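You operate a simulated robot arm through the tools that you are given. There is no shell and no other tool. Be economical: measure what you need, move in short steps, check, and stop when the job is done.

You run a simulated robot arm. Do the job below in one go: nothing can be reset, and whatever is moved stays where it is left.

## Task
Clamp the grooved disc and dab blue paint in the middle of its top.
Fine: Dab with the dauber; close the tin again and stand the dauber in its cup. Set down upright: wooden dauber. A coat counts when it lies all over at full strength: go over it till it gets no stronger.
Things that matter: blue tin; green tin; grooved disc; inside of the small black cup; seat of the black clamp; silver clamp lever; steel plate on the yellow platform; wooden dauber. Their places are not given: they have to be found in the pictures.

Only the result counts: the job must be done as asked and must still hold three seconds after the hand-in. Knocking over, shifting, dropping, spilling or breaking anything else fails it.

## Robot
A 6-joint arm with a two-finger parallel gripper, fixed in place. Base frame: the origin is at the foot of the arm, x ahead of it, y to its left, z up; the work surface is at about z = 0.77. Readings come in m, rad, newtons and seconds.
With the tool pointing down near the work surface it reaches from about 0.26 to 0.68 m from the base axis. Its first joint turns from -1.152 to 1.152 rad. Payload 2.9 kg.
Tool frame: the origin (TCP) lies between the finger pads and is the grasp point; the fingertips stand 0.03 m ahead of it; z points along the fingers, y is the line along which they close. The gripper opens to 0.11 m. The fingers are 0.02 m wide and 0.01 m thick; the gripper's body (0.048 by 0.112 m) begins 0.055 m behind the TCP.
Orientation is that of the tool frame in the base frame, as [roll, pitch, yaw] about the fixed x, y, z axes, in that order (R = Rz(yaw) Ry(pitch) Rx(roll)). With the fingers straight down and closing along the base's y, the tool's x points along the base's -x, its y along +y and its z along -z.

## Interface
- The arm moves only by the tool jog_arm. Its argument "motion" is a list of rows, each a list of 3 entries, a list of its own where there are three numbers: the turn, a rotation vector about the base's x, y, z in units of 4 degrees (1.0 is 4 degrees), then the shift along the base's x, y, z in units of 20 mm (1.0 is 20 mm), then the gripper command, from -1 (shut) to 1 (fully open), values between in proportion. In form: [[[ax, ay, az], [tx, ty, tz], grip], ...]. A call has 1 to 12 rows; each row shifts and turns the commanded pose from where the row before left it. A call with a number of a shift or a turn outside -1 to 1 is refused whole. Rows are played at 5 a second. More than 0.05 m and 0.15 rad between two rows, or a gripper value outside its range, and nothing of the call is played. Where a pose cannot be reached the arm comes as near as it can. A force on the tool above 70 N (or 10 N above the force at the start of the call, whichever is more), or a blocked arm, ends the call early, and 0.2 s more pass. The fingers move at their own pace (about 0.108 m/s each) and stop on an object; they squeeze with about 31 N. The grip force told is the motor's: it shows also when the fingers shut on nothing. Time passes only in rows, and 0.2 s behind the last, so rows that do not move let the fingers close. The reply holds the time, the measured pose of the TCP, the force on the tool along the base axes, the opening and the grip force, in the units named above and with some noise, with the torque about the TCP (base axes, N m) and any sound that the robot's microphone picked up.
- Cameras (640 x 400 px; columns grow to the right, rows downward): "scene" is fixed at [0.0573, 0.4195, 1.4025]; the picture's right is [-0.93, -0.36, 0.00], its down [-0.20, 0.53, -0.83] and it looks along [0.29, -0.77, -0.56] (base axes); focal length 312 px, centre (320, 200). "wrist" rides on the gripper at [0.072, 0.017, -0.103] in the tool frame; the picture's right is [-0.23, 0.97, 0.00], its down [-0.76, -0.18, -0.62] and it looks along [-0.61, -0.14, 0.78] (tool axes); focal length 222 px, centre (320, 200).
- capture(camera): a new picture of that camera. It takes no simulated time.
- locate(camera, pixels): for up to 12 pixels [column, row] of the newest picture of that camera ("zoom" is the newest enlarged one), the place [x, y, z] in the base frame of the surface seen there, good to about 0.003 m, but the place of the scene camera against the robot may be out by one fixed shift of up to 0.025 m in any direction. It takes no simulated time.
- inspect(camera, box): a new picture of the part [left, top, right, bottom] of that camera's present view, enlarged. It takes no simulated time.
- sign_off(): hands the job in; it is judged then, once.

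Work in short steps. Measure before you move; look again where a grasp or a placing could have gone wrong, and mend it. You have 80 turns and 38 pictures in all, those below and enlarged ones among them. Open the gripper and draw the arm clear of the work before you hand the job in, unless the task says otherwise; then end with one line.

The tools are called after ">>>" as name(argument=value, ...) on one line, values as JSON. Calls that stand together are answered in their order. jog_arm: Moves the arm, as the interface text tells. Its arguments: {"type":"object","properties":{"motion":{"type":"array","items":{"type":"array"}}},"required":["motion"]} The other tools are called the same way: capture (camera) takes a picture; locate (camera, pixels) gives the place of the surface under pixels of a picture; inspect (camera, box) takes an enlarged picture of a part of a camera's view; sign_off () hands the job in.

At the start:

```text
clock: 0.0
tool_pos: [0.37, -0.2705, 1.1796]
tcp_rot: [-3.141, 0.0, -3.141]
ft_force: [0.9, -0.4, -0.2]
ft_torque: [0.02, -0.01, 0.01]
grip_width: 0.1099
grip_force: 0.1
```

scene: 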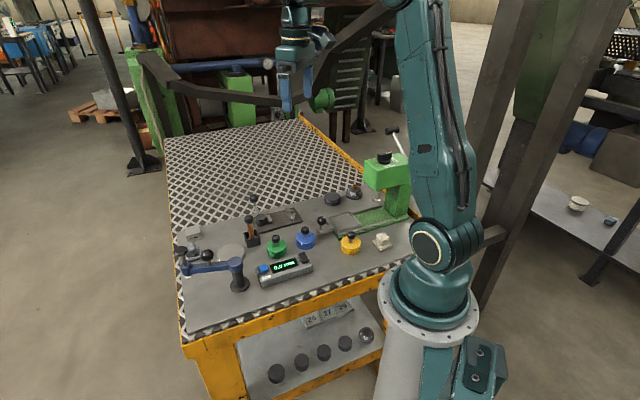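
wrist: 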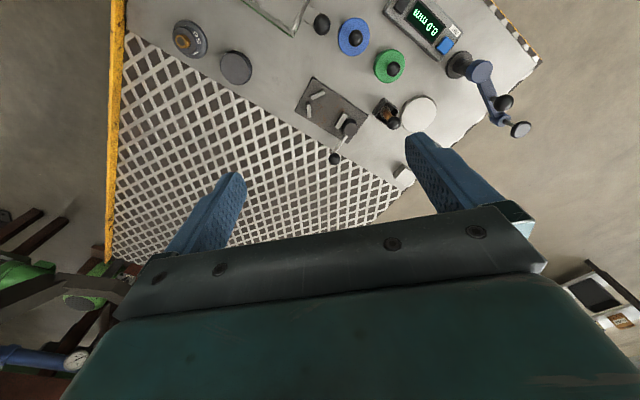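

I start with enlarged views of the work area from both cameras to identify the parts.

>>> inspect(camera="scene", box=[165, 170, 325, 300])

>>> inspect(camera="scene", box=[290, 120, 430, 270])

>>> inspect(camera="wrist", box=[280, 0, 560, 180])

```text
3.08 times, centred on (245, 235) of scene
```

zoom: 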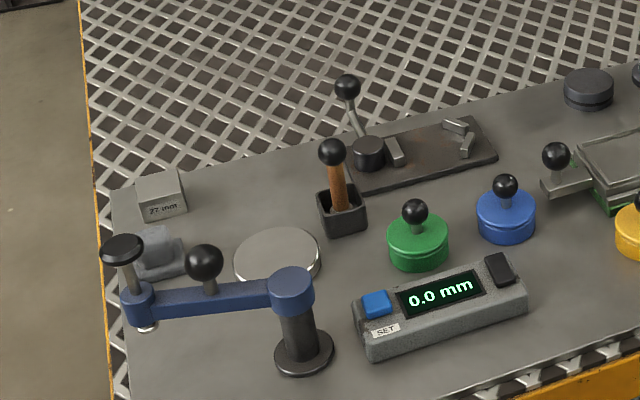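

```text
2.67 times, centred on (360, 195) of scene
```

zoom: 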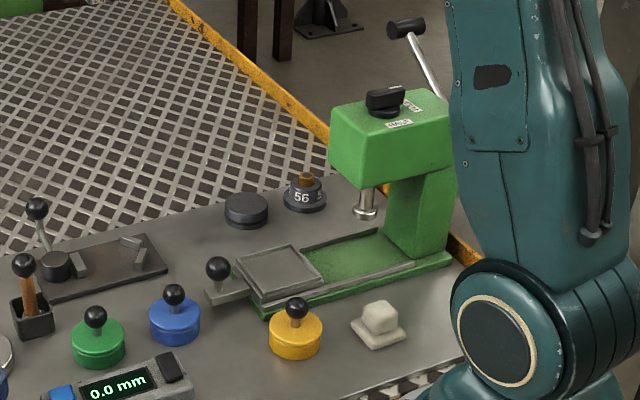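

```text
2.22 times, centred on (420, 90) of wrist
```

zoom: 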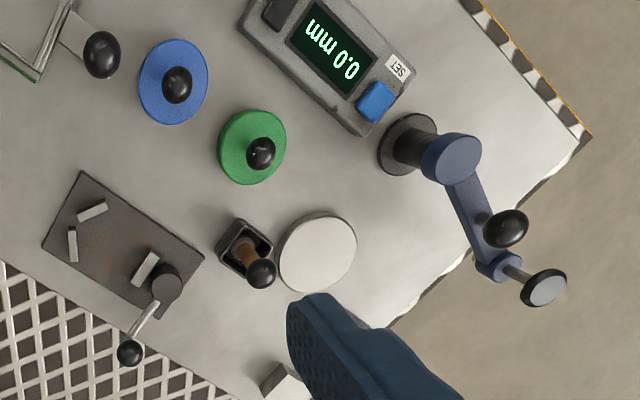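

The black clamp with lever is at wrist (335,110), the dauber in its cup at (388,115), tins at (354,36) and (389,66), dark disc at (236,67). I locate these with the wrist camera and zoom on the disc.

>>> inspect(camera="wrist", box=[150, 0, 310, 100])

>>> locate(camera="wrist", pixels=[[236, 67], [354, 36], [358, 38], [389, 66], [396, 69], [386, 110], [396, 122], [323, 105], [334, 158], [349, 128], [418, 114], [190, 38]])

>>> inspect(camera="wrist", box=[280, 60, 440, 180])

```text
4.00 times, centred on (230, 50) of wrist
```

zoom: 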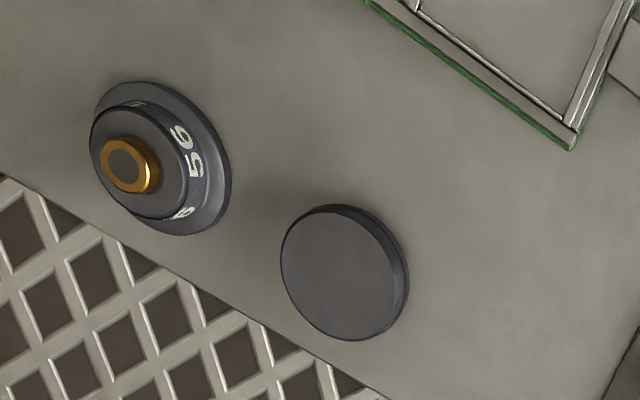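

```text
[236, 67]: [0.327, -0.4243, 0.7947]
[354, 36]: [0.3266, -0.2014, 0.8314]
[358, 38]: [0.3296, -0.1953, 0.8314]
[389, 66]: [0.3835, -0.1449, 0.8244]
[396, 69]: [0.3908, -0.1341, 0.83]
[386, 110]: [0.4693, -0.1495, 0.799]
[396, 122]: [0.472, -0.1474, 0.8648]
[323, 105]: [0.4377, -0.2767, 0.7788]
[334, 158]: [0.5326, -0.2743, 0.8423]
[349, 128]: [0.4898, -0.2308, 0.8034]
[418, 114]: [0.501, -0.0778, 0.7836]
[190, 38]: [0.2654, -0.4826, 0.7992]
```

```text
3.33 times, centred on (360, 120) of wrist
```

zoom: 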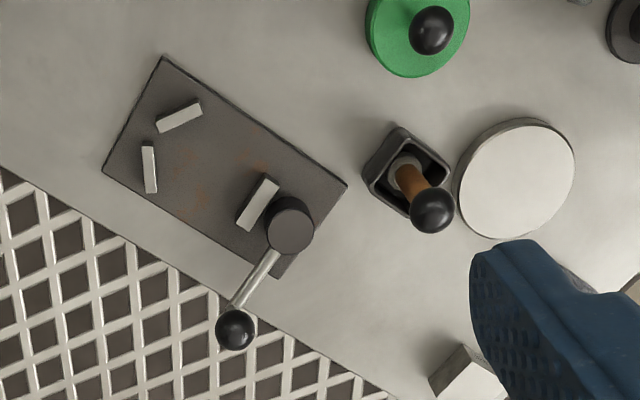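

Need to tell which disc is grooved: the light one at scene (230,253) or the dark one at (333,198). I zoom hard on both.

>>> inspect(camera="scene", box=[210, 235, 258, 265])

>>> inspect(camera="scene", box=[315, 180, 371, 215])

```text
13.33 times, centred on (234, 250) of scene
```

zoom: 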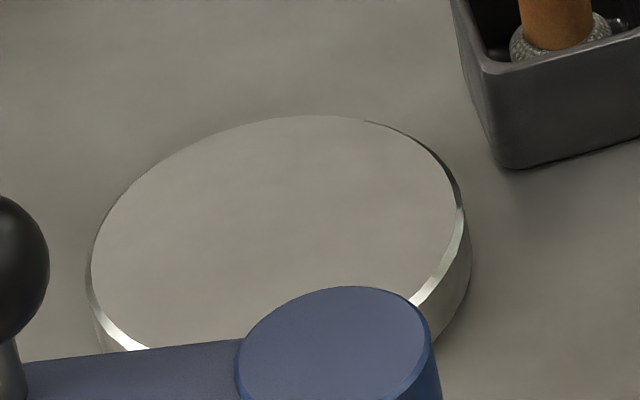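

```text
11.43 times, centred on (343, 198) of scene
```

zoom: 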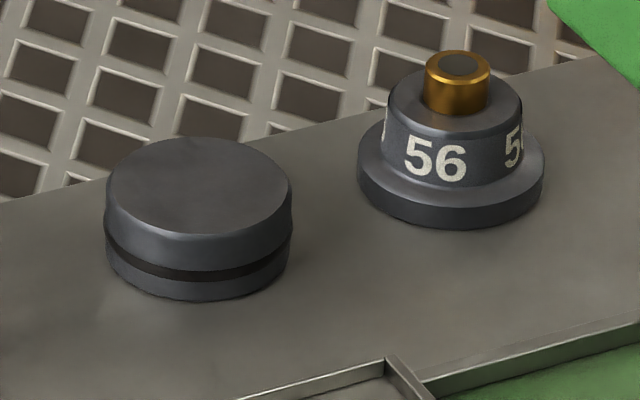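

The dark disc at scene (333,198) has a dark groove round its side, so it is the grooved disc. I locate its edges and the clamp's parts with the wrist camera.

>>> locate(camera="wrist", pixels=[[221.5, 66], [246, 70], [233, 52.5], [238, 83.5], [312.6, 78], [297, 112], [366, 115.5], [347, 142.5], [317.8, 94.5], [308.7, 110.5], [341.4, 121], [351, 127.5]])

>>> locate(camera="wrist", pixels=[[357, 0], [334.6, 159], [376, 109], [396, 122], [385, 98.5], [399, 109], [374, 117], [387, 125.5], [386, 113], [345, 135], [340, 145], [325.5, 109.5]])

```text
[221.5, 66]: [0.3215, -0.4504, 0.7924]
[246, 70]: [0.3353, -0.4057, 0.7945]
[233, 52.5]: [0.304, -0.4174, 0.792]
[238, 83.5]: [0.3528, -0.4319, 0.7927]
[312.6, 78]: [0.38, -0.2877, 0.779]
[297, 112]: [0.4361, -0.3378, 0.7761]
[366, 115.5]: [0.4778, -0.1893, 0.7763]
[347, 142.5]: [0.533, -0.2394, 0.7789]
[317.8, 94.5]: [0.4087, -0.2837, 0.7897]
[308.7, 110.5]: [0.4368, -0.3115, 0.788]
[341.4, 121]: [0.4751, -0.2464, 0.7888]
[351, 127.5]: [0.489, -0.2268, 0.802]
```

```text
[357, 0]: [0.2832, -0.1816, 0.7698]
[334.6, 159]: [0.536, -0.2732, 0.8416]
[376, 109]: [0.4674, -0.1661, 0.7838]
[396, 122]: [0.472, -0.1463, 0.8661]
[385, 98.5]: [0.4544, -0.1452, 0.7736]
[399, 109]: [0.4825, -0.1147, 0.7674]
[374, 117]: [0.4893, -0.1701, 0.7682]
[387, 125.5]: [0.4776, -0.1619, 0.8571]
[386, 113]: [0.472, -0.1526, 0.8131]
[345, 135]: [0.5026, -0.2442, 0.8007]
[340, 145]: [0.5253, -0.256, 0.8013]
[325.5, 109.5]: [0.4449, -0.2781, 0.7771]
```

The disc is about 51 mm wide, centred at (0.328,-0.427), top z 0.793. The clamp axis runs at 45°, with two fixed jaws at (0.409,-0.284) and (0.437,-0.312). I turn the gripper by 45° and come down above the disc.

>>> jog_arm(motion=[[[0, 0, 0.9375], [-0.175, -0.65, -1], 0.5], [[0, 0, 0.9375], [-0.175, -0.65, -1], 0.5], [[0, 0, 0.9375], [-0.175, -0.65, -1], 0.5], [[0, 0, 0.9375], [-0.175, -0.65, -1], 0.5], [[0, 0, 0.9375], [-0.175, -0.65, -1], 0.5], [[0, 0, 0.9375], [-0.175, -0.65, -1], 0.5], [[0, 0, 0.9375], [-0.175, -0.65, -1], 0.5], [[0, 0, 0.9375], [-0.175, -0.65, -1], 0.5], [[0, 0, 0.9375], [-0.175, -0.65, -1], 0.5], [[0, 0, 0.9375], [-0.175, -0.65, -1], 0.5], [[0, 0, 0.9375], [-0.175, -0.65, -1], 0.5], [[0, 0, 0.9375], [-0.175, -0.65, -1], 0.5]])

>>> capture(camera="wrist")

```text
clock: 2.6
tool_pos: [0.3295, -0.4284, 0.9399]
tcp_rot: [-3.141, 0.0, -2.354]
ft_force: [-0.7, -0.5, 0.0]
ft_torque: [0.02, -0.04, 0.03]
grip_width: 0.0824
grip_force: 0.1
```

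```text
28 pictures are left
```

wrist: 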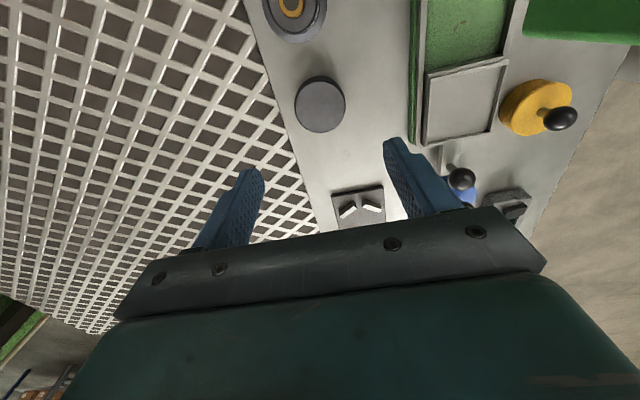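

The disc top is at wrist (319,103), spanning columns 295–344. I locate its edges and the fixed jaws.

>>> locate(camera="wrist", pixels=[[319, 105], [296.5, 105], [342, 105], [319, 83], [319, 129], [349, 209], [372, 207], [348, 212], [374, 210], [360, 200]])

>>> inspect(camera="wrist", box=[280, 70, 400, 240])

```text
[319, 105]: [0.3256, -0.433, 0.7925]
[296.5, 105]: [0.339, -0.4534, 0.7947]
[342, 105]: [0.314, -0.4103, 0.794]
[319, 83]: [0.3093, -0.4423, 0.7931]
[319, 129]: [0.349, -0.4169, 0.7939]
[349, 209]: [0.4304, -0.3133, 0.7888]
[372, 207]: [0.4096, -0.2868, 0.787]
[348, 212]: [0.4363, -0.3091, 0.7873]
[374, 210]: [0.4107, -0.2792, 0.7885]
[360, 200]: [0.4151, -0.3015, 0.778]
```

```text
2.35 times, centred on (340, 155) of wrist
```

zoom: 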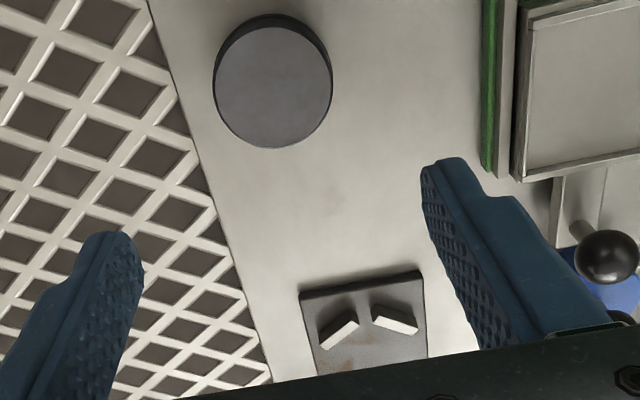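

Disc centre is (0.328,-0.4305). I go down to TCP z 0.814 (tips 14 mm above the table, so they clear the jaws later) and close.

>>> jog_arm(motion=[[[0, 0, 0], [-0.08, -0.11, -0.9], 0.5], [[0, 0, 0], [0, 0, -0.9], 0.5], [[0, 0, 0], [0, 0, -0.9], 0.5], [[0, 0, 0], [0, 0, -0.9], 0.5], [[0, 0, 0], [0, 0, -0.9], 0.5], [[0, 0, 0], [0, 0, -0.9], 0.5], [[0, 0, 0], [0, 0, -0.9], 0.5], [[0, 0, 0], [0, 0, 0], 0.5], [[0, 0, 0], [0, 0, 0], -1], [[0, 0, 0], [0, 0, 0], -1], [[0, 0, 0], [0, 0, 0], -1]])

```text
clock: 5.0
tool_pos: [0.3277, -0.4296, 0.814]
tcp_rot: [3.141, 0.002, -2.356]
ft_force: [0.8, -0.5, 0.5]
ft_torque: [-0.08, -0.04, 0.01]
grip_width: 0.0555
grip_force: 31.5
```

Disc gripped (55 mm). I lift it and go to just short of the seat to look at the clamp.

>>> jog_arm(motion=[[[0, 0, 0], [0, 0, 0.8], -1], [[0, 0, 0], [0, 0, 0.9], -1], [[0, 0, 0], [0, 0, 0.9], -1], [[0, 0, 0], [0, 0, 0.9], -1], [[0, 0, 0], [0, 0, 0.9], -1], [[0, 0, 0], [0.5, 0.7, 0.9], -1], [[0, 0, 0], [0.5, 0.8, 0.5], -1], [[0, 0, 0], [0.5, 0.8, 0], -1], [[0, 0, 0], [0.5, 0.7, 0], -1]])

>>> capture(camera="wrist")

```text
clock: 7.0
tool_pos: [0.3648, -0.3691, 0.9298]
tcp_rot: [3.142, 0.0, -2.357]
ft_force: [0.7, 0.5, 0.5]
ft_torque: [0.0, -0.02, 0.02]
grip_width: 0.0003
grip_force: 31.1
```

```text
26 pictures are left
```

wrist: 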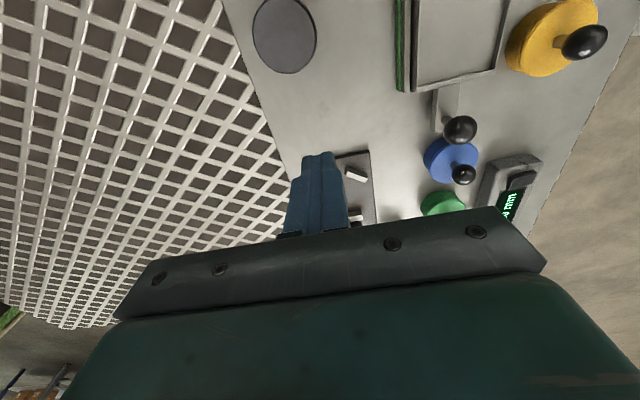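

The disc slipped out and still lies at wrist (285,35). I check its place before a deeper grasp.

>>> locate(camera="wrist", pixels=[[285, 35], [256, 37], [314, 37], [285, 2], [285, 71], [340, 20], [356, 173], [357, 213]])

>>> inspect(camera="wrist", box=[220, 0, 400, 120])

```text
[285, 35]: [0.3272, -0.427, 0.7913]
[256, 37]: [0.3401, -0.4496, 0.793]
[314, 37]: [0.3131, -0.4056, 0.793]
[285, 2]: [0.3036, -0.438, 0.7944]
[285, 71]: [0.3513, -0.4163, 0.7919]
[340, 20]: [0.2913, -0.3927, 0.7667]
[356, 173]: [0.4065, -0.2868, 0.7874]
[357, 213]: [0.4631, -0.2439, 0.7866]
```

```text
3.33 times, centred on (310, 60) of wrist
```

zoom: 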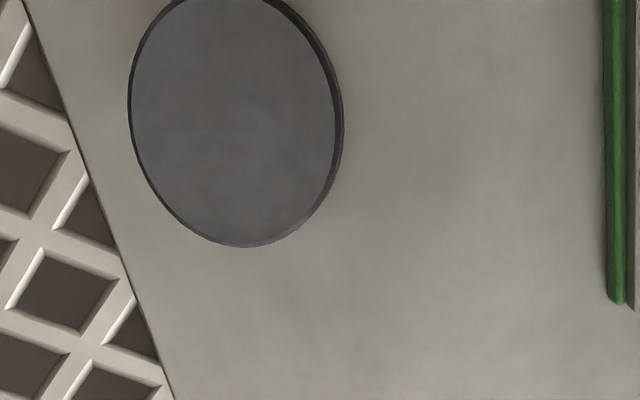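

Disc lies flat and unmoved at (0.327,-0.4275). I go back, open, and grasp with tips about 4 mm above the table.

>>> jog_arm(motion=[[[0, 0, 0], [-0.47, -0.73, 0], 0.6], [[0, 0, 0], [-0.47, -0.73, 0], 0.6], [[0, 0, 0], [-0.47, -0.73, 0], 0.6], [[0, 0, 0], [-0.47, -0.73, 0], 0.6], [[0, 0, 0], [0, 0, -0.9], 0.6], [[0, 0, 0], [0, 0, -0.9], 0.6], [[0, 0, 0], [0, 0, -0.9], 0.6], [[0, 0, 0], [0, 0, -0.9], 0.6], [[0, 0, 0], [0, 0, -0.9], 0.6], [[0, 0, 0], [0, 0, -0.9], 0.6], [[0, 0, 0], [0, 0, -0.9], 0.6], [[0, 0, 0], [0, 0, 0], 0.6]])

>>> jog_arm(motion=[[[0, 0, 0], [0, 0, 0], -1], [[0, 0, 0], [0, 0, 0], -1], [[0, 0, 0], [0, 0, 0], -1], [[0, 0, 0], [0, 0, 0.3], -1], [[0, 0, 0], [0, 0, 0.5], -1], [[0, 0, 0], [0, 0, 0], -1]])

```text
clock: 9.6
tool_pos: [0.3293, -0.4263, 0.8047]
tcp_rot: [-3.141, 0.0, -2.357]
ft_force: [0.4, 0.1, 0.7]
ft_torque: [-0.01, 0.02, 0.0]
grip_width: 0.0878
grip_force: 0.0
```

```text
clock: 11.0
tool_pos: [0.3275, -0.4268, 0.821]
tcp_rot: [3.14, 0.0, -2.356]
ft_force: [-0.6, 1.1, -3.7]
ft_torque: [-0.01, -0.04, -0.01]
grip_width: 0.0551
grip_force: 31.1
```

The disc hangs in the grip (about 3.7 N). I lift and carry it over the seat, aiming 4 mm clear of the fixed jaws at (0.444,-0.278).

>>> jog_arm(motion=[[[0, 0, 0], [0, 0, 0.8], -1], [[0, 0, 0], [0, 0, 0.9], -1], [[0, 0, 0], [0, 0, 0.8], -1], [[0, 0, 0], [0.728, 0.93, 0], -1], [[0, 0, 0], [0.728, 0.93, 0], -1], [[0, 0, 0], [0.728, 0.93, 0], -1], [[0, 0, 0], [0.728, 0.93, 0], -1], [[0, 0, 0], [0.728, 0.93, 0], -1], [[0, 0, 0], [0.728, 0.93, 0], -1], [[0, 0, 0], [0.728, 0.93, 0], -1], [[0, 0, 0], [0.728, 0.93, 0], -1], [[0, 0, 0], [0, 0, 0], -1]])

>>> capture(camera="wrist")

```text
clock: 13.6
tool_pos: [0.447, -0.2764, 0.8701]
tcp_rot: [3.142, 0.001, -2.356]
ft_force: [-0.9, -0.4, -3.2]
ft_torque: [-0.01, 0.0, -0.01]
grip_width: 0.0551
grip_force: 30.5
```

```text
24 pictures are left
```

wrist: 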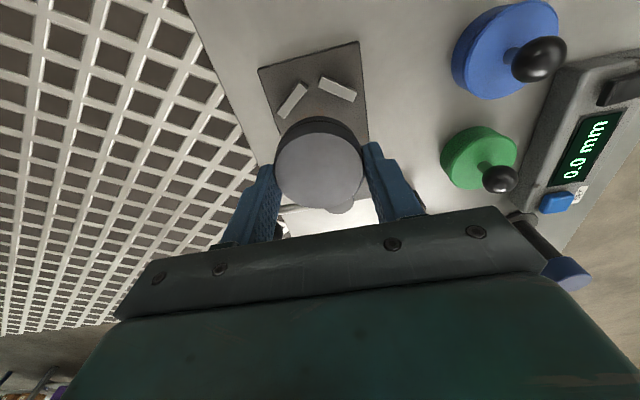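

Jaws visible at wrist (293,100) and (337,89). I locate their faces and the edges of the held disc.

>>> locate(camera="wrist", pixels=[[302, 86], [282, 111], [303, 93], [289, 112], [324, 79], [351, 92], [323, 87], [349, 98], [262, 70], [356, 45], [278, 170], [361, 170]])

```text
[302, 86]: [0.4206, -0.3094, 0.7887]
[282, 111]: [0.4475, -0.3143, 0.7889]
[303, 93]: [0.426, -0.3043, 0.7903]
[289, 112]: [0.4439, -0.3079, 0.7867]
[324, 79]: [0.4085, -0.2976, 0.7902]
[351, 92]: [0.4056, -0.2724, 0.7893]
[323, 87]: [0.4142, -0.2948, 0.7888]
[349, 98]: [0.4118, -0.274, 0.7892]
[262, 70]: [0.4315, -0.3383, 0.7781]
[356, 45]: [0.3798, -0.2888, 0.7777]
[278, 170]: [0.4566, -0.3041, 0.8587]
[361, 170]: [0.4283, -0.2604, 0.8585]
```

Contact centre works out at about (0.441,-0.279). I nudge to (0.445,-0.275) and lower to just above the plate, watching the force.

>>> jog_arm(motion=[[[0, 0, 0], [-0.05, 0.1, -0.6], -1], [[0, 0, 0], [0, 0, -0.7], -1], [[0, 0, 0], [0, 0, -0.7], -1], [[0, 0, 0], [0, 0, -0.5], -1], [[0, 0, 0], [0, 0, -0.25], -1], [[0, 0, 0], [0, 0, 0], -1]])

```text
clock: 15.0
tool_pos: [0.4453, -0.2775, 0.8143]
tcp_rot: [3.141, -0.001, -2.357]
ft_force: [-1.4, -0.5, -5.4]
ft_torque: [0.01, -0.01, -0.01]
grip_width: 0.0553
grip_force: 31.0
```

No contact yet apparently; I lower 1.5 mm more.

>>> jog_arm(motion=[[[0, 0, 0], [0, 0, -0.075], -1], [[0, 0, 0], [0, 0, 0], -1]])

```text
clock: 15.6
tool_pos: [0.4448, -0.2769, 0.8131]
tcp_rot: [3.141, 0.0, -2.356]
ft_force: [-0.6, -0.1, -5.3]
ft_torque: [-0.01, -0.03, -0.02]
grip_width: 0.0549
grip_force: 31.3
```

Still hanging; I lower in 0.6 mm steps until the force changes.

>>> jog_arm(motion=[[[0, 0, 0], [0, 0, -0.04], -1], [[0, 0, 0], [0, 0, -0.03], -1], [[0, 0, 0], [0, 0, 0], -1]])

```text
clock: 16.4
tool_pos: [0.445, -0.2772, 0.8125]
tcp_rot: [-3.141, -0.001, -2.356]
ft_force: [-1.7, 1.7, 6.8]
ft_torque: [-0.06, 0.27, -0.03]
grip_width: 0.055
grip_force: 30.9
```

Contact felt (+6.8 N). I open and rise straight up, then look.

>>> jog_arm(motion=[[[0, 0, 0], [0, 0, 0], 0.45], [[0, 0, 0], [0, 0, 0], 0.45], [[0, 0, 0], [0, 0, 0.6], 0.45], [[0, 0, 0], [0, 0, 1], 0.45], [[0, 0, 0], [0, 0, 1], 0.45], [[0, 0, 0], [0, 0, 1], 0.45], [[0, 0, 0], [-0.5, -0.5, 1], 0.45], [[0, 0, 0], [-1, -1, 1], 0.45], [[0, 0, 0], [-1, -1, 1], 0.45], [[0, 0, 0], [-1, -1, 0.5], 0.45]])

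>>> capture(camera="wrist")

```text
clock: 18.6
tool_pos: [0.3728, -0.3454, 0.9536]
tcp_rot: [3.138, -0.001, -2.356]
ft_force: [-0.6, 0.5, 0.2]
ft_torque: [-0.01, -0.02, -0.03]
grip_width: 0.0799
grip_force: 0.0
```

```text
23 pictures are left
```

wrist: 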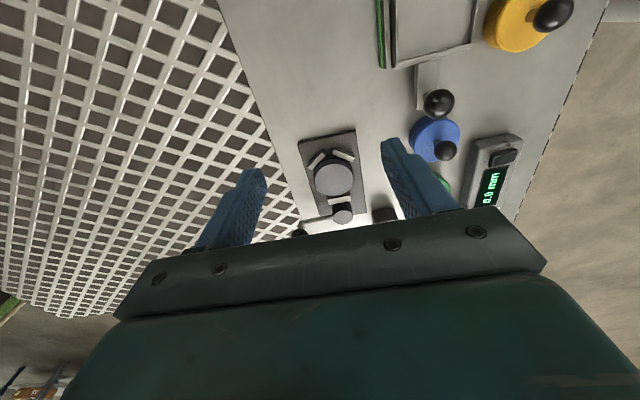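

The disc sits in the clamp at wrist (333,177). I zoom in.

>>> inspect(camera="wrist", box=[280, 120, 400, 240])

>>> locate(camera="wrist", pixels=[[333, 178], [314, 178], [351, 177], [343, 208], [343, 214], [333, 192], [333, 164], [300, 233]])

```text
3.33 times, centred on (340, 180) of wrist
```

zoom: 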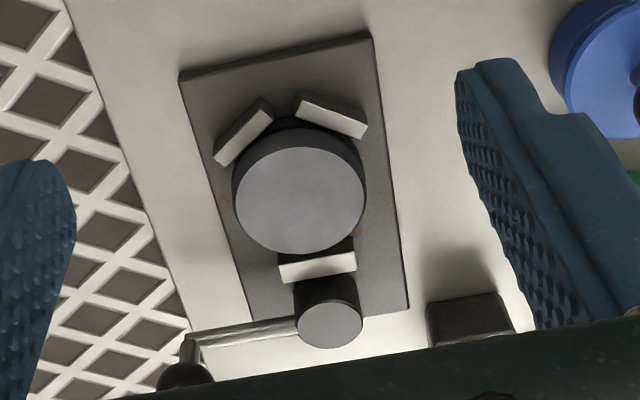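

```text
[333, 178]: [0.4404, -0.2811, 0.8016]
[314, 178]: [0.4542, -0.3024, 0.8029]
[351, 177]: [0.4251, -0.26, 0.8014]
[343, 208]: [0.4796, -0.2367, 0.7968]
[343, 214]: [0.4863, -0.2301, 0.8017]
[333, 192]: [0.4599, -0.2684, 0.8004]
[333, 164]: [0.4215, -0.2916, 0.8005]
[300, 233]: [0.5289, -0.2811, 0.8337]
```

Disc is well seated against the V. Next the lever: its ball centre is about (0.541,-0.274,0.833), pivot (0.488,-0.229). I turn the gripper so it closes along the lever's tangent and move above the ball.

>>> jog_arm(motion=[[[0, 0, -0.9], [0.7, 0.3, 0], 0], [[0, 0, -0.9], [0.7, 0.3, 0], 0], [[0, 0, -0.9], [0.7, 0.3, 0], 0], [[0, 0, -0.9], [0.7, 0.3, 0], 0], [[0, 0, -0.9], [0.7, 0.3, 0], 0], [[0, 0, -0.9], [0.7, 0.3, 0], 0], [[0, 0, -0.9], [0.7, 0.3, 0], 0], [[0, 0, -0.9], [0.7, 0.3, 0], 0], [[0, 0, -0.9], [0.7, 0.3, 0], 0], [[0, 0, -0.9], [0.7, 0.3, 0], 0], [[0, 0, -0.9], [0.7, 0.3, 0], 0], [[0, 0, -0.9], [0.7, 0.3, 0], 0]])

>>> jog_arm(motion=[[[0, 0, -0.95], [0, 0, 0], 0], [[0, 0, -0.95], [0, 0, 0], 0], [[0, 0, -0.95], [0, 0, 0], 0], [[0, 0, -0.95], [0, 0, 0], 0], [[0, 0, -0.95], [0, 0, 0], 0], [[0, 0, -0.95], [0, 0, 0], 0], [[0, 0, -0.95], [0, 0, 0], 0], [[0, 0, -0.95], [0, 0, 0], 0], [[0, 0, -0.95], [0, 0, 0], 0], [[0, 0, -0.95], [0, 0, 0], 0], [[0, 0, -0.95], [0, 0, 0], 0], [[0, 0, 0], [0, 0, 0], 0]])

>>> capture(camera="wrist")

```text
clock: 21.2
tool_pos: [0.5424, -0.274, 0.9539]
tcp_rot: [-3.141, 0.0, -3.111]
ft_force: [0.3, 0.5, -1.0]
ft_torque: [0.0, 0.02, 0.0]
grip_width: 0.0552
grip_force: 0.0
```

```text
clock: 23.8
tool_pos: [0.5422, -0.2738, 0.9535]
tcp_rot: [3.141, 0.0, 2.442]
ft_force: [0.0, 0.6, 0.5]
ft_torque: [-0.01, 0.01, -0.02]
grip_width: 0.0551
grip_force: 0.0
```

```text
21 pictures are left
```

wrist: 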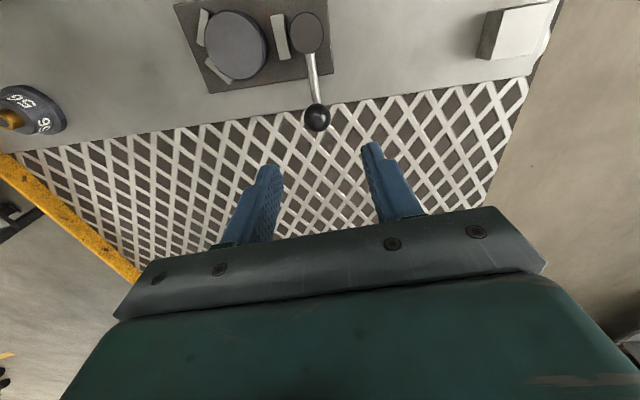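

The ball is at wrist (317,117), the pivot cam at (306,32). I locate them.

>>> locate(camera="wrist", pixels=[[317, 117], [317, 112], [306, 33], [294, 35], [321, 33], [279, 36], [272, 18], [285, 55], [235, 45]])

```text
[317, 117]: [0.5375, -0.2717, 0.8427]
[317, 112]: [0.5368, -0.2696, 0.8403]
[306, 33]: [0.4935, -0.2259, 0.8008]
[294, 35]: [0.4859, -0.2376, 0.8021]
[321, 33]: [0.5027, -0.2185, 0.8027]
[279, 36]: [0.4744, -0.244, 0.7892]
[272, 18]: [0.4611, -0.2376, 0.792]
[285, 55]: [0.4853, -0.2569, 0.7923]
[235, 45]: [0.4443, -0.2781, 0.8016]
```

Pivot (0.494,-0.227), lever radius about 66 mm. I descend onto the ball and close.

>>> jog_arm(motion=[[[0, 0, 0], [-0.05, 0, -0.9], 0], [[0, 0, 0], [0, 0, -0.9], 0], [[0, 0, 0], [0, 0, -0.9], 0], [[0, 0, 0], [0, 0, -0.9], 0], [[0, 0, 0], [0, 0, -0.9], 0], [[0, 0, 0], [0, 0, -0.9], 0], [[0, 0, 0], [0, 0, -0.3], 0], [[0, 0, 0], [0, 0, 0], -1], [[0, 0, 0], [0, 0, 0], -1], [[0, 0, 0], [0, 0, 0], -1]])

```text
clock: 26.0
tool_pos: [0.5428, -0.2749, 0.8407]
tcp_rot: [-3.141, 0.002, 2.443]
ft_force: [2.4, -1.7, -2.9]
ft_torque: [-0.2, -0.27, -0.04]
grip_width: 0.0274
grip_force: 44.7
```

Ball held. I swing the lever outwards (counter-clockwise) about 22° as a trial, turning the gripper with it.

>>> jog_arm(motion=[[[0, 0, 0.9], [0.143, 0.155, 0], -1], [[0, 0, 0.9], [0.133, 0.163, 0], -1], [[0, 0, 0.9], [0.122, 0.171, 0], -1], [[0, 0, 0.9], [0.111, 0.179, 0], -1], [[0, 0, 0.9], [0.1, 0.185, 0], -1], [[0, 0, 0.9], [0.088, 0.191, 0], -1], [[0, 0, 0], [0, 0, 0], -1]])

```text
clock: 27.6
tool_pos: [0.556, -0.2532, 0.8407]
tcp_rot: [-3.141, -0.003, 2.822]
ft_force: [0.7, -3.5, -2.1]
ft_torque: [0.01, 0.14, 0.14]
grip_width: 0.0272
grip_force: 44.7
```

It moves freely with little force. I continue the arc another 43°.

>>> jog_arm(motion=[[[0, 0, 0.9], [0.076, 0.196, 0], -1], [[0, 0, 0.9], [0.063, 0.201, 0], -1], [[0, 0, 0.9], [0.051, 0.204, 0], -1], [[0, 0, 0.9], [0.038, 0.207, 0], -1], [[0, 0, 0.9], [0.025, 0.209, 0], -1], [[0, 0, 0.9], [0.011, 0.21, 0], -1], [[0, 0, 0.9], [-0.002, 0.21, 0], -1], [[0, 0, 0.9], [-0.015, 0.21, 0], -1], [[0, 0, 0.9], [-0.028, 0.209, 0], -1], [[0, 0, 0.9], [-0.041, 0.206, 0], -1], [[0, 0, 0.9], [-0.054, 0.203, 0], -1], [[0, 0, 0.9], [-0.067, 0.2, 0], -1]])

>>> inspect(camera="scene", box=[230, 180, 320, 250])

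```text
clock: 30.2
tool_pos: [0.5553, -0.2049, 0.8415]
tcp_rot: [3.141, 0.0, -2.708]
ft_force: [-10.6, 0.2, 4.0]
ft_torque: [0.15, -0.05, -0.22]
grip_width: 0.0273
grip_force: 44.7
```

```text
5.71 times, centred on (275, 215) of scene
```

zoom: 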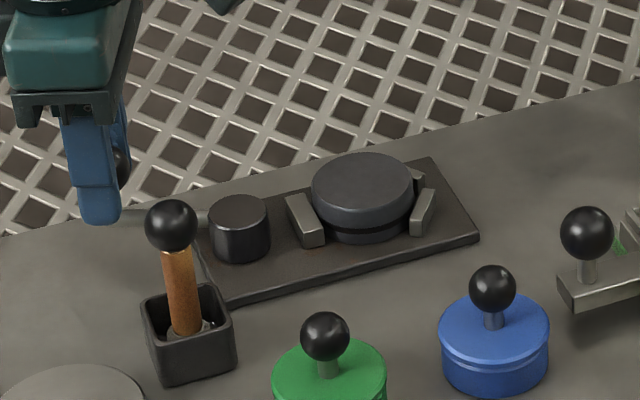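

The jaw nears the disc. I continue the arc by the remaining 25°.

>>> jog_arm(motion=[[[0, 0, 0.9], [-0.079, 0.195, 0], -1], [[0, 0, 0.9], [-0.091, 0.19, 0], -1], [[0, 0, 0.9], [-0.103, 0.184, 0], -1], [[0, 0, 0.9], [-0.114, 0.177, 0], -1], [[0, 0, 0.9], [-0.125, 0.169, 0], -1], [[0, 0, 0.9], [-0.136, 0.161, 0], -1], [[0, 0, 0.9], [-0.145, 0.152, 0], -1], [[0, 0, 0], [0, 0, 0], -1]])

>>> inspect(camera="scene", box=[230, 180, 320, 250])

```text
clock: 31.9
tool_pos: [0.547, -0.1883, 0.842]
tcp_rot: [-3.108, 0.006, -2.287]
ft_force: [15.9, -13.4, -15.5]
ft_torque: [-0.21, -0.21, 0.16]
grip_width: 0.0269
grip_force: 45.0
stopped in row 8: the force on the tool passed its limit at 70 N (the readings are from after the stop); the commanded pose is now the measured one
```

```text
5.71 times, centred on (275, 215) of scene
```

zoom: 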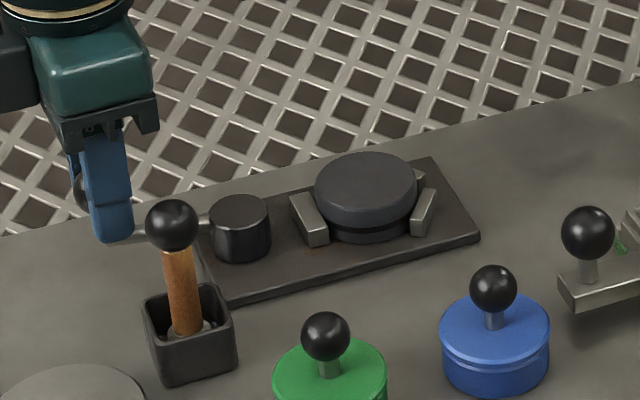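

The force limit tripped at about 80° of lever turn: the jaw has met the disc. I release the ball, rise and look.

>>> jog_arm(motion=[[[0, 0, 0], [0, 0, 0], 0], [[0, 0, 0], [0, 0, 0], 0], [[0, 0, 0], [0, 0, 0.7], 0], [[0, 0, 0], [0, 0, 0.9], 0], [[0, 0, 0], [0, 0, 0.9], 0], [[0, 0, 0], [0, 0, 0.9], 0], [[0, 0, 0], [-1, -1, 0.9], 0], [[0, 0, 0], [-1, -1, 0.9], 0], [[0, 0, 0], [-1, -1, 0], 0], [[0, 0, 0], [-1, -1, 0], 0], [[0, 0, 0], [-1, -1, 0], 0]])

>>> capture(camera="wrist")

```text
clock: 34.3
tool_pos: [0.4444, -0.2849, 0.9471]
tcp_rot: [-3.114, 0.005, -2.283]
ft_force: [0.1, -0.3, 0.4]
ft_torque: [0.0, -0.02, 0.01]
grip_width: 0.0547
grip_force: 0.1
```

```text
18 pictures are left
```

wrist: 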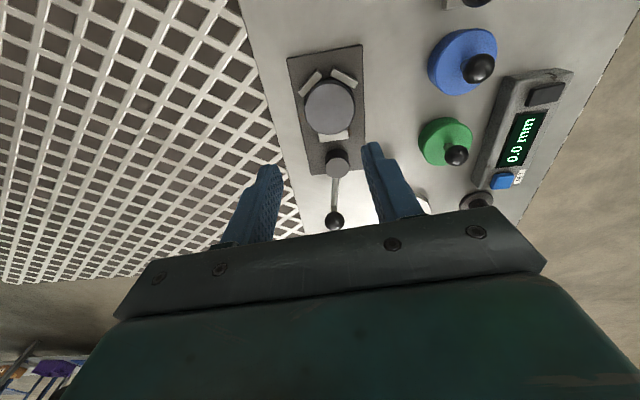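

>>> locate(camera="wrist", pixels=[[330, 105], [307, 107], [352, 106], [337, 160], [335, 219], [334, 137], [467, 55], [480, 68], [430, 60], [494, 50], [446, 140], [457, 155]])

>>> inspect(camera="wrist", box=[270, 30, 390, 230])

```text
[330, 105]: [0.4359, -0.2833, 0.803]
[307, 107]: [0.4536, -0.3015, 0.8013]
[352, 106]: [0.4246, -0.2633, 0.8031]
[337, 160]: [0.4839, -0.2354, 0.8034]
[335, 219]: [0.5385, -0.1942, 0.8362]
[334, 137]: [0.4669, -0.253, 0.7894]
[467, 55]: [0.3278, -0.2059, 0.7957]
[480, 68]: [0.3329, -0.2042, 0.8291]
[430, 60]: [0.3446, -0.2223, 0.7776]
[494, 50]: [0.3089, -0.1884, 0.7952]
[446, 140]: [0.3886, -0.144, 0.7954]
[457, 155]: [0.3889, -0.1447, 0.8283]
```

```text
2.00 times, centred on (330, 130) of wrist
```

zoom: 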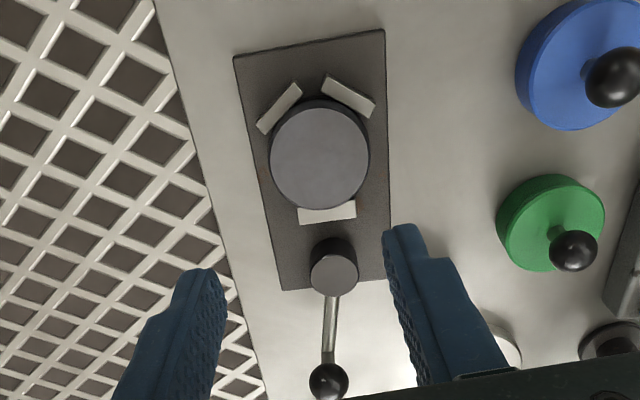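

The jaw bears on the disc and the lever stays at its stop, so the disc is clamped. Next the blue tin: I locate its knob and the nearby press-slide knob in the scene picture, with known points for calibration.

>>> locate(camera="scene", pixels=[[305, 230.4], [321.8, 220.8], [248.9, 219.4], [275.9, 238.8], [282, 212], [307, 238], [299, 239], [313, 237], [324, 230], [305, 245]])

>>> locate(camera="wrist", pixels=[[463, 33], [445, 75], [475, 80], [485, 35], [475, 2], [448, 3]])

```text
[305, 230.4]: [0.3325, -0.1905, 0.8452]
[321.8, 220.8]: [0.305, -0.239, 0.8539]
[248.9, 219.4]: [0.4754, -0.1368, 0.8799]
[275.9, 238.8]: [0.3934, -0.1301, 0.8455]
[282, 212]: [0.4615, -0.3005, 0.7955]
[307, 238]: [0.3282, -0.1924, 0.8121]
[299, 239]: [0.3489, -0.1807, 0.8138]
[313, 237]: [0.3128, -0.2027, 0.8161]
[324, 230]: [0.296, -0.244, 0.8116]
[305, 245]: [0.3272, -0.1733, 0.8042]
```

```text
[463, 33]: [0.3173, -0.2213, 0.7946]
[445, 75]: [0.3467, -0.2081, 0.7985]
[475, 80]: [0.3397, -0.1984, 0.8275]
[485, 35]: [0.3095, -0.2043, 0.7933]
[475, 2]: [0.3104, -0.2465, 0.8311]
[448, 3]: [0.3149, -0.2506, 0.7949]
```

Blue knob centre is about (0.331,-0.198,0.82); the slide knob at (0.307,-0.246) is clear of the fingers. I level the tool, go over the blue tin and descend partway, then check.

>>> jog_arm(motion=[[[0.205, 0.346, 0], [-0.95, 0.72, 0], 0], [[0, 0, 0], [-0.95, 0.72, 0], 0], [[0, 0, 0], [-0.95, 0.72, 0], 0], [[0, 0, 0], [-0.95, 0.72, 0], 0], [[0, 0, 0], [-0.95, 0.72, 0], 0], [[0, 0, 0], [-0.95, 0.72, 0], 0], [[0, 0, 0], [0, 0, -0.8], 0], [[0, 0, 0], [0, 0, -0.8], 0], [[0, 0, 0], [0, 0, 0], 0]])

>>> capture(camera="wrist")

```text
clock: 36.3
tool_pos: [0.3314, -0.2009, 0.9135]
tcp_rot: [3.14, 0.001, -2.283]
ft_force: [-1.1, 0.1, -0.6]
ft_torque: [0.01, -0.03, 0.0]
grip_width: 0.0549
grip_force: 0.0
```

```text
16 pictures are left
```

wrist: 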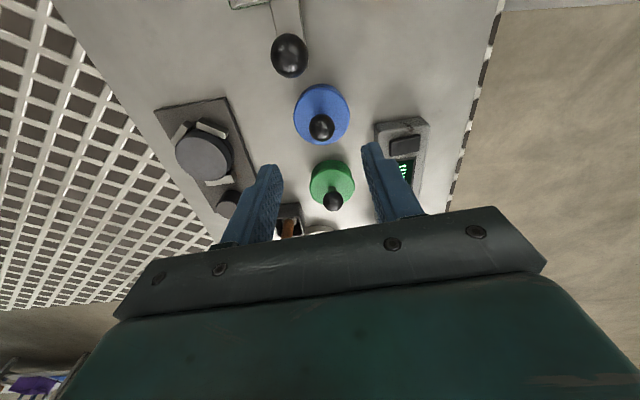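

>>> locate(camera="wrist", pixels=[[322, 127], [311, 127], [333, 127], [321, 100], [297, 116], [346, 110], [289, 55], [334, 201], [313, 133], [321, 87]])

```text
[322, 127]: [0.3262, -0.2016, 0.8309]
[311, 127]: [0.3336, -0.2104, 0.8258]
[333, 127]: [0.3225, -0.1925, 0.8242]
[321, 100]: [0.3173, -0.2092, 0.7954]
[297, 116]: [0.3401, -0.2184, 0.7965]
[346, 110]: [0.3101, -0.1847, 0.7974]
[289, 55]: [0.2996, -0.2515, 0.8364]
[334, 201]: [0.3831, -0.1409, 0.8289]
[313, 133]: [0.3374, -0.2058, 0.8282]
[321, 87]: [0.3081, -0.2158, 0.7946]
```

Knob centre about (0.330,-0.199). I correct, descend so the tips stop above the lid, and close on the knob.

>>> jog_arm(motion=[[[0, 0, 0], [-0.07, 0.09, -0.8], 0], [[0, 0, 0], [0, 0, -0.9], 0], [[0, 0, 0], [0, 0, -0.9], 0], [[0, 0, 0], [0, 0, -0.9], 0], [[0, 0, 0], [0, 0, -0.6], 0], [[0, 0, 0], [0, 0, 0], 0], [[0, 0, 0], [0, 0, 0], -1], [[0, 0, 0], [0, 0, 0], -1], [[0, 0, 0], [0, 0, 0], -1]])

```text
clock: 38.3
tool_pos: [0.3302, -0.1985, 0.8326]
tcp_rot: [-3.141, 0.001, -2.284]
ft_force: [0.2, -0.3, -0.6]
ft_torque: [0.01, 0.01, 0.01]
grip_width: 0.0221
grip_force: 31.1
heard: snap
```

Knob held at 22 mm, and a snap was heard. I lift gently.

>>> jog_arm(motion=[[[0, 0, 0], [0, 0, 0.2], -1], [[0, 0, 0], [0, 0, 0.3], -1], [[0, 0, 0], [0, 0, 0.5], -1], [[0, 0, 0], [0, 0, 0.9], -1], [[0, 0, 0], [0, 0, 0.9], -1], [[0, 0, 0], [0, 0, 0.9], -1], [[0, 0, 0], [0, 0, 0.9], -1]])

>>> capture(camera="wrist")

```text
clock: 39.9
tool_pos: [0.3292, -0.1978, 0.9241]
tcp_rot: [-3.141, 0.002, -2.282]
ft_force: [-0.3, 0.2, -0.9]
ft_torque: [0.06, -0.01, 0.0]
grip_width: 0.0221
grip_force: 30.8
```

```text
15 pictures are left
```

wrist: 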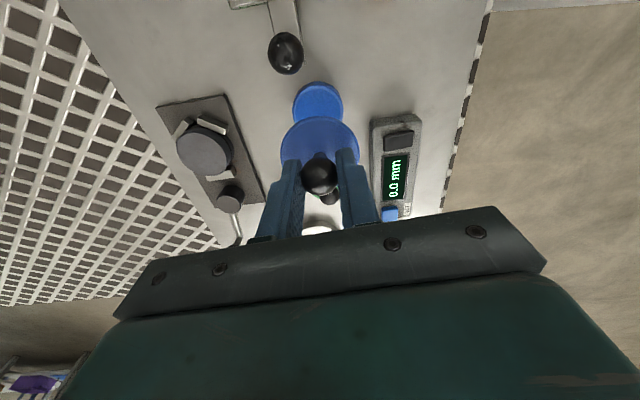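

The lid is off; the open tin stays in place at wrist (318,100). I carry the lid to the free spot where the disc lay, (0.33,-0.40).

>>> jog_arm(motion=[[[0, 0, 0], [0, -0.92, 0], -1], [[0, 0, 0], [0, -0.92, 0], -1], [[0, 0, 0], [0, -0.92, 0], -1], [[0, 0, 0], [0, -0.92, 0], -1], [[0, 0, 0], [0, -0.92, 0], -1], [[0, 0, 0], [0, -0.92, 0], -1], [[0, 0, 0], [0, -0.92, 0], -1], [[0, 0, 0], [0, -0.92, 0], -1], [[0, 0, 0], [0, -0.92, 0], -1], [[0, 0, 0], [0, -0.92, 0], -1], [[0, 0, 0], [0, -0.92, 0], -1], [[0, 0, 0], [0, 0, 0], -1]])

>>> jog_arm(motion=[[[0, 0, 0], [0, 0, -0.9], -1], [[0, 0, 0], [0, 0, -0.9], -1], [[0, 0, 0], [0, 0, -0.9], -1], [[0, 0, 0], [0, 0, -0.9], -1], [[0, 0, 0], [0, 0, -0.9], -1], [[0, 0, 0], [0, 0, -0.25], -1], [[0, 0, 0], [0, 0, 0], -1]])

```text
clock: 42.5
tool_pos: [0.3308, -0.4002, 0.9244]
tcp_rot: [-3.141, 0.0, -2.284]
ft_force: [0.9, -0.2, -0.4]
ft_torque: [-0.01, 0.02, 0.02]
grip_width: 0.0221
grip_force: 31.3
```

```text
clock: 44.1
tool_pos: [0.3303, -0.3999, 0.8297]
tcp_rot: [3.141, 0.0, -2.282]
ft_force: [0.2, -0.2, -1.0]
ft_torque: [-0.01, 0.01, 0.01]
grip_width: 0.0222
grip_force: 30.8
```

No contact; I lower on in small steps.

>>> jog_arm(motion=[[[0, 0, 0], [0, 0, -0.15], -1], [[0, 0, 0], [0, 0, -0.15], -1], [[0, 0, 0], [0, 0, -0.1], -1], [[0, 0, 0], [0, 0, 0], -1]])

>>> jog_arm(motion=[[[0, 0, 0], [0, 0, -0.08], -1], [[0, 0, 0], [0, 0, -0.08], -1], [[0, 0, 0], [0, 0, 0], -1]])

```text
clock: 45.1
tool_pos: [0.3302, -0.4004, 0.8206]
tcp_rot: [-3.141, 0.0, -2.284]
ft_force: [-0.7, -0.4, -0.1]
ft_torque: [0.05, 0.01, -0.02]
grip_width: 0.0223
grip_force: 31.0
```

```text
clock: 45.9
tool_pos: [0.3302, -0.3999, 0.8182]
tcp_rot: [-3.141, 0.0, -2.283]
ft_force: [-0.3, 1.1, 0.4]
ft_torque: [-0.05, -0.01, 0.04]
grip_width: 0.0222
grip_force: 31.8
```

>>> inspect(camera="scene", box=[290, 160, 380, 230])

```text
5.71 times, centred on (335, 195) of scene
```

zoom: 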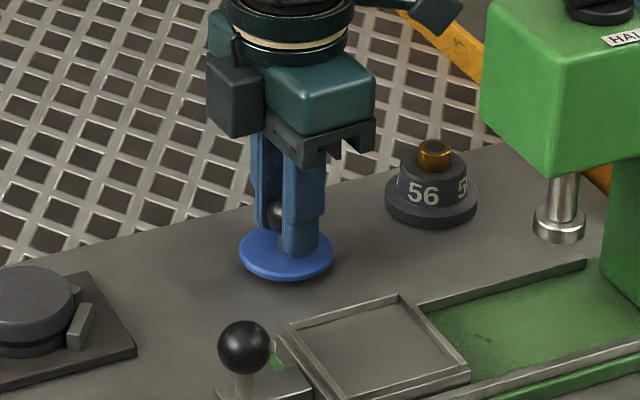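

The lid is thin and still a few mm above the plate; I lower further.

>>> jog_arm(motion=[[[0, 0, 0], [0, 0, -0.1], -1], [[0, 0, 0], [0, 0, -0.08], -1], [[0, 0, 0], [0, 0, 0], -1]])

>>> jog_arm(motion=[[[0, 0, 0], [0, 0, -0.06], -1], [[0, 0, 0], [0, 0, 0], -1]])

>>> jog_arm(motion=[[[0, 0, 0], [0, 0, -0.05], -1], [[0, 0, 0], [0, 0, 0], -1]])

```text
clock: 46.7
tool_pos: [0.3299, -0.4002, 0.8157]
tcp_rot: [3.141, -0.001, -2.283]
ft_force: [0.0, 0.3, -1.0]
ft_torque: [0.02, 0.01, 0.01]
grip_width: 0.0222
grip_force: 31.3
```

```text
clock: 47.3
tool_pos: [0.3302, -0.3999, 0.8141]
tcp_rot: [-3.14, -0.001, -2.283]
ft_force: [-0.4, -0.7, -0.3]
ft_torque: [-0.01, -0.01, -0.03]
grip_width: 0.0223
grip_force: 31.3
```

```text
clock: 47.9
tool_pos: [0.3307, -0.4013, 0.8129]
tcp_rot: [-3.141, 0.001, -2.284]
ft_force: [0.0, 0.2, -1.3]
ft_torque: [0.03, 0.03, -0.01]
grip_width: 0.0223
grip_force: 30.7
```

Still free; another 1.2 mm, twice.

>>> jog_arm(motion=[[[0, 0, 0], [0, 0, -0.06], -1], [[0, 0, 0], [0, 0, 0], -1]])

>>> jog_arm(motion=[[[0, 0, 0], [0, 0, -0.05], -1], [[0, 0, 0], [0, 0, 0], -1]])

```text
clock: 48.5
tool_pos: [0.3302, -0.4017, 0.8122]
tcp_rot: [3.141, 0.001, -2.282]
ft_force: [0.5, 1.5, 1.9]
ft_torque: [0.03, -0.01, -0.01]
grip_width: 0.0221
grip_force: 30.9
```

```text
clock: 49.1
tool_pos: [0.3304, -0.4002, 0.8113]
tcp_rot: [-3.14, -0.002, -2.283]
ft_force: [-5.4, 1.2, 20.9]
ft_torque: [0.06, 0.16, -0.01]
grip_width: 0.0222
grip_force: 31.2
```

Lid is on the plate. I release, rise and go towards the dauber for a look.

>>> jog_arm(motion=[[[0, 0, 0], [0, 0, 0], 0], [[0, 0, 0], [0, 0, 0], 0], [[0, 0, 0], [0, 0, 0.7], 0], [[0, 0, 0], [0, 0, 1], 0], [[0, 0, 0], [0, 0, 1], 0], [[0, 0, 0], [0, 0, 1], 0], [[0, 0, 0], [0, 0, 1], 0], [[0, 0, 0], [0, 0, 1], 0], [[0, 0, 0], [0, 0, 1], 0]])

>>> jog_arm(motion=[[[0, 0, 0], [0.65, 1, 0], 0], [[0, 0, 0], [0.65, 1, 0], 0], [[0, 0, 0], [0.65, 1, 0], 0], [[0, 0, 0], [0.65, 1, 0], 0], [[0, 0, 0], [0.65, 1, 0], 0], [[0, 0, 0], [0.65, 1, 0], 0], [[0, 0, 0], [0.65, 1, 0], 0], [[0, 0, 0], [0.65, 1, 0], 0], [[0, 0, 0], [0.65, 1, 0], 0], [[0, 0, 0], [0.65, 1, 0], 0], [[0, 0, 0], [0.65, 1, 0], 0], [[0, 0, 0], [0, 0, 0], 0]])

>>> capture(camera="wrist")

```text
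clock: 51.1
tool_pos: [0.3304, -0.4008, 0.9451]
tcp_rot: [3.141, 0.0, -2.284]
ft_force: [-0.3, 0.2, 0.5]
ft_torque: [0.01, 0.0, 0.01]
grip_width: 0.0551
grip_force: 0.1
```

```text
clock: 53.7
tool_pos: [0.475, -0.1803, 0.9439]
tcp_rot: [-3.141, 0.001, -2.284]
ft_force: [0.1, 0.3, -0.2]
ft_torque: [0.04, -0.02, 0.01]
grip_width: 0.0549
grip_force: 0.0
```

```text
13 pictures are left
```

wrist: 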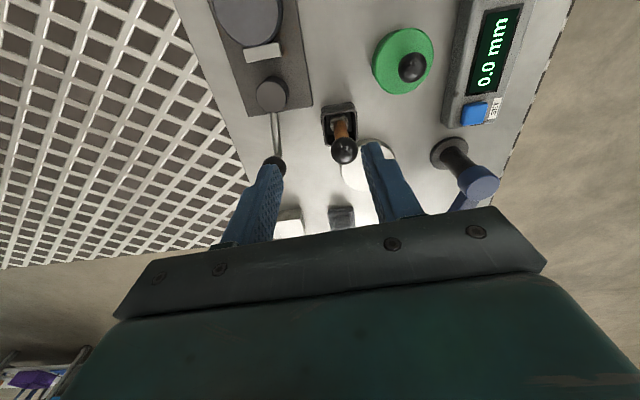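

The dauber's ball is at wrist (344,150), cup rim around (339,123). I zoom and locate.

>>> locate(camera="wrist", pixels=[[344, 150], [334, 150], [355, 149], [341, 127], [324, 108], [352, 104], [357, 128], [325, 133], [338, 119], [230, 15]])

>>> inspect(camera="wrist", box=[300, 85, 380, 175])

```text
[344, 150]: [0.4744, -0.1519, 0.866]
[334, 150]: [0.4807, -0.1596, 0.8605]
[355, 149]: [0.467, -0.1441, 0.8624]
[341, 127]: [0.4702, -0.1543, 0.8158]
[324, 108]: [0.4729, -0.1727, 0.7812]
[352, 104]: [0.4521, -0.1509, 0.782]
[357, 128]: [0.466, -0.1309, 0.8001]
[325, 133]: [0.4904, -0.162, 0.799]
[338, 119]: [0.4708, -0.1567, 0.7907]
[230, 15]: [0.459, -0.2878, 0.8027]
```

```text
4.44 times, centred on (340, 130) of wrist
```

zoom: 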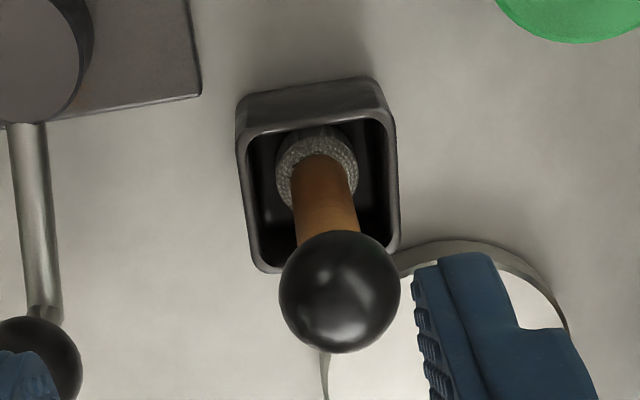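

The dauber stands upright at (0.475,-0.150), ball centre z 0.858. I descend with TCP to 0.848, close and lift it out.

>>> jog_arm(motion=[[[0, 0, 0], [0, 0.75, 0], 0], [[0, 0, 0], [0, 0.76, 0], 0], [[0, 0, 0], [0, 0, -0.9], 0], [[0, 0, 0], [0, 0, -0.9], 0], [[0, 0, 0], [0, 0, -1], 0], [[0, 0, 0], [0, 0, -1], 0], [[0, 0, 0], [0, 0, -1], 0], [[0, 0, 0], [0, 0, 0], 0], [[0, 0, 0], [0, 0, 0], -1], [[0, 0, 0], [0, 0, 0], -1], [[0, 0, 0], [0, 0, 0], -1]])

>>> jog_arm(motion=[[[0, 0, 0], [0, 0, 0.5], -1], [[0, 0, 0], [0, 0, 0.9], -1], [[0, 0, 0], [0, 0, 0.9], -1], [[0, 0, 0], [0, 0, 0.9], -1], [[0, 0, 0], [0, 0, 0.9], -1], [[0, 0, 0], [0, 0, 0], -1]])

>>> capture(camera="wrist")

```text
clock: 56.1
tool_pos: [0.4745, -0.1509, 0.8477]
tcp_rot: [-3.14, -0.001, -2.284]
ft_force: [0.0, 0.1, -0.3]
ft_torque: [-0.01, 0.0, 0.02]
grip_width: 0.0237
grip_force: 31.7
```

```text
clock: 57.5
tool_pos: [0.4734, -0.1479, 0.9317]
tcp_rot: [-3.14, -0.001, -2.282]
ft_force: [-0.7, 0.0, -0.4]
ft_torque: [-0.02, 0.01, 0.04]
grip_width: 0.0241
grip_force: 30.7
```

```text
11 pictures are left
```

wrist: 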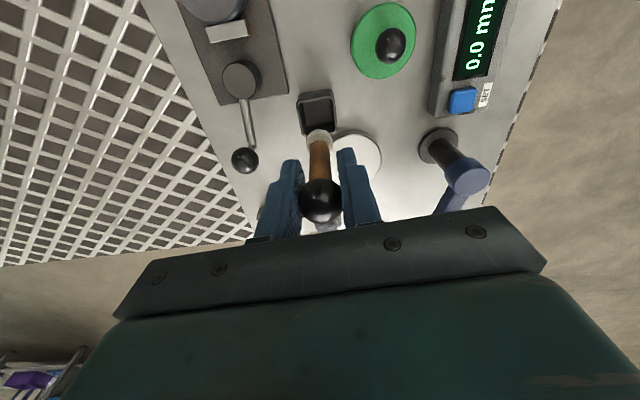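

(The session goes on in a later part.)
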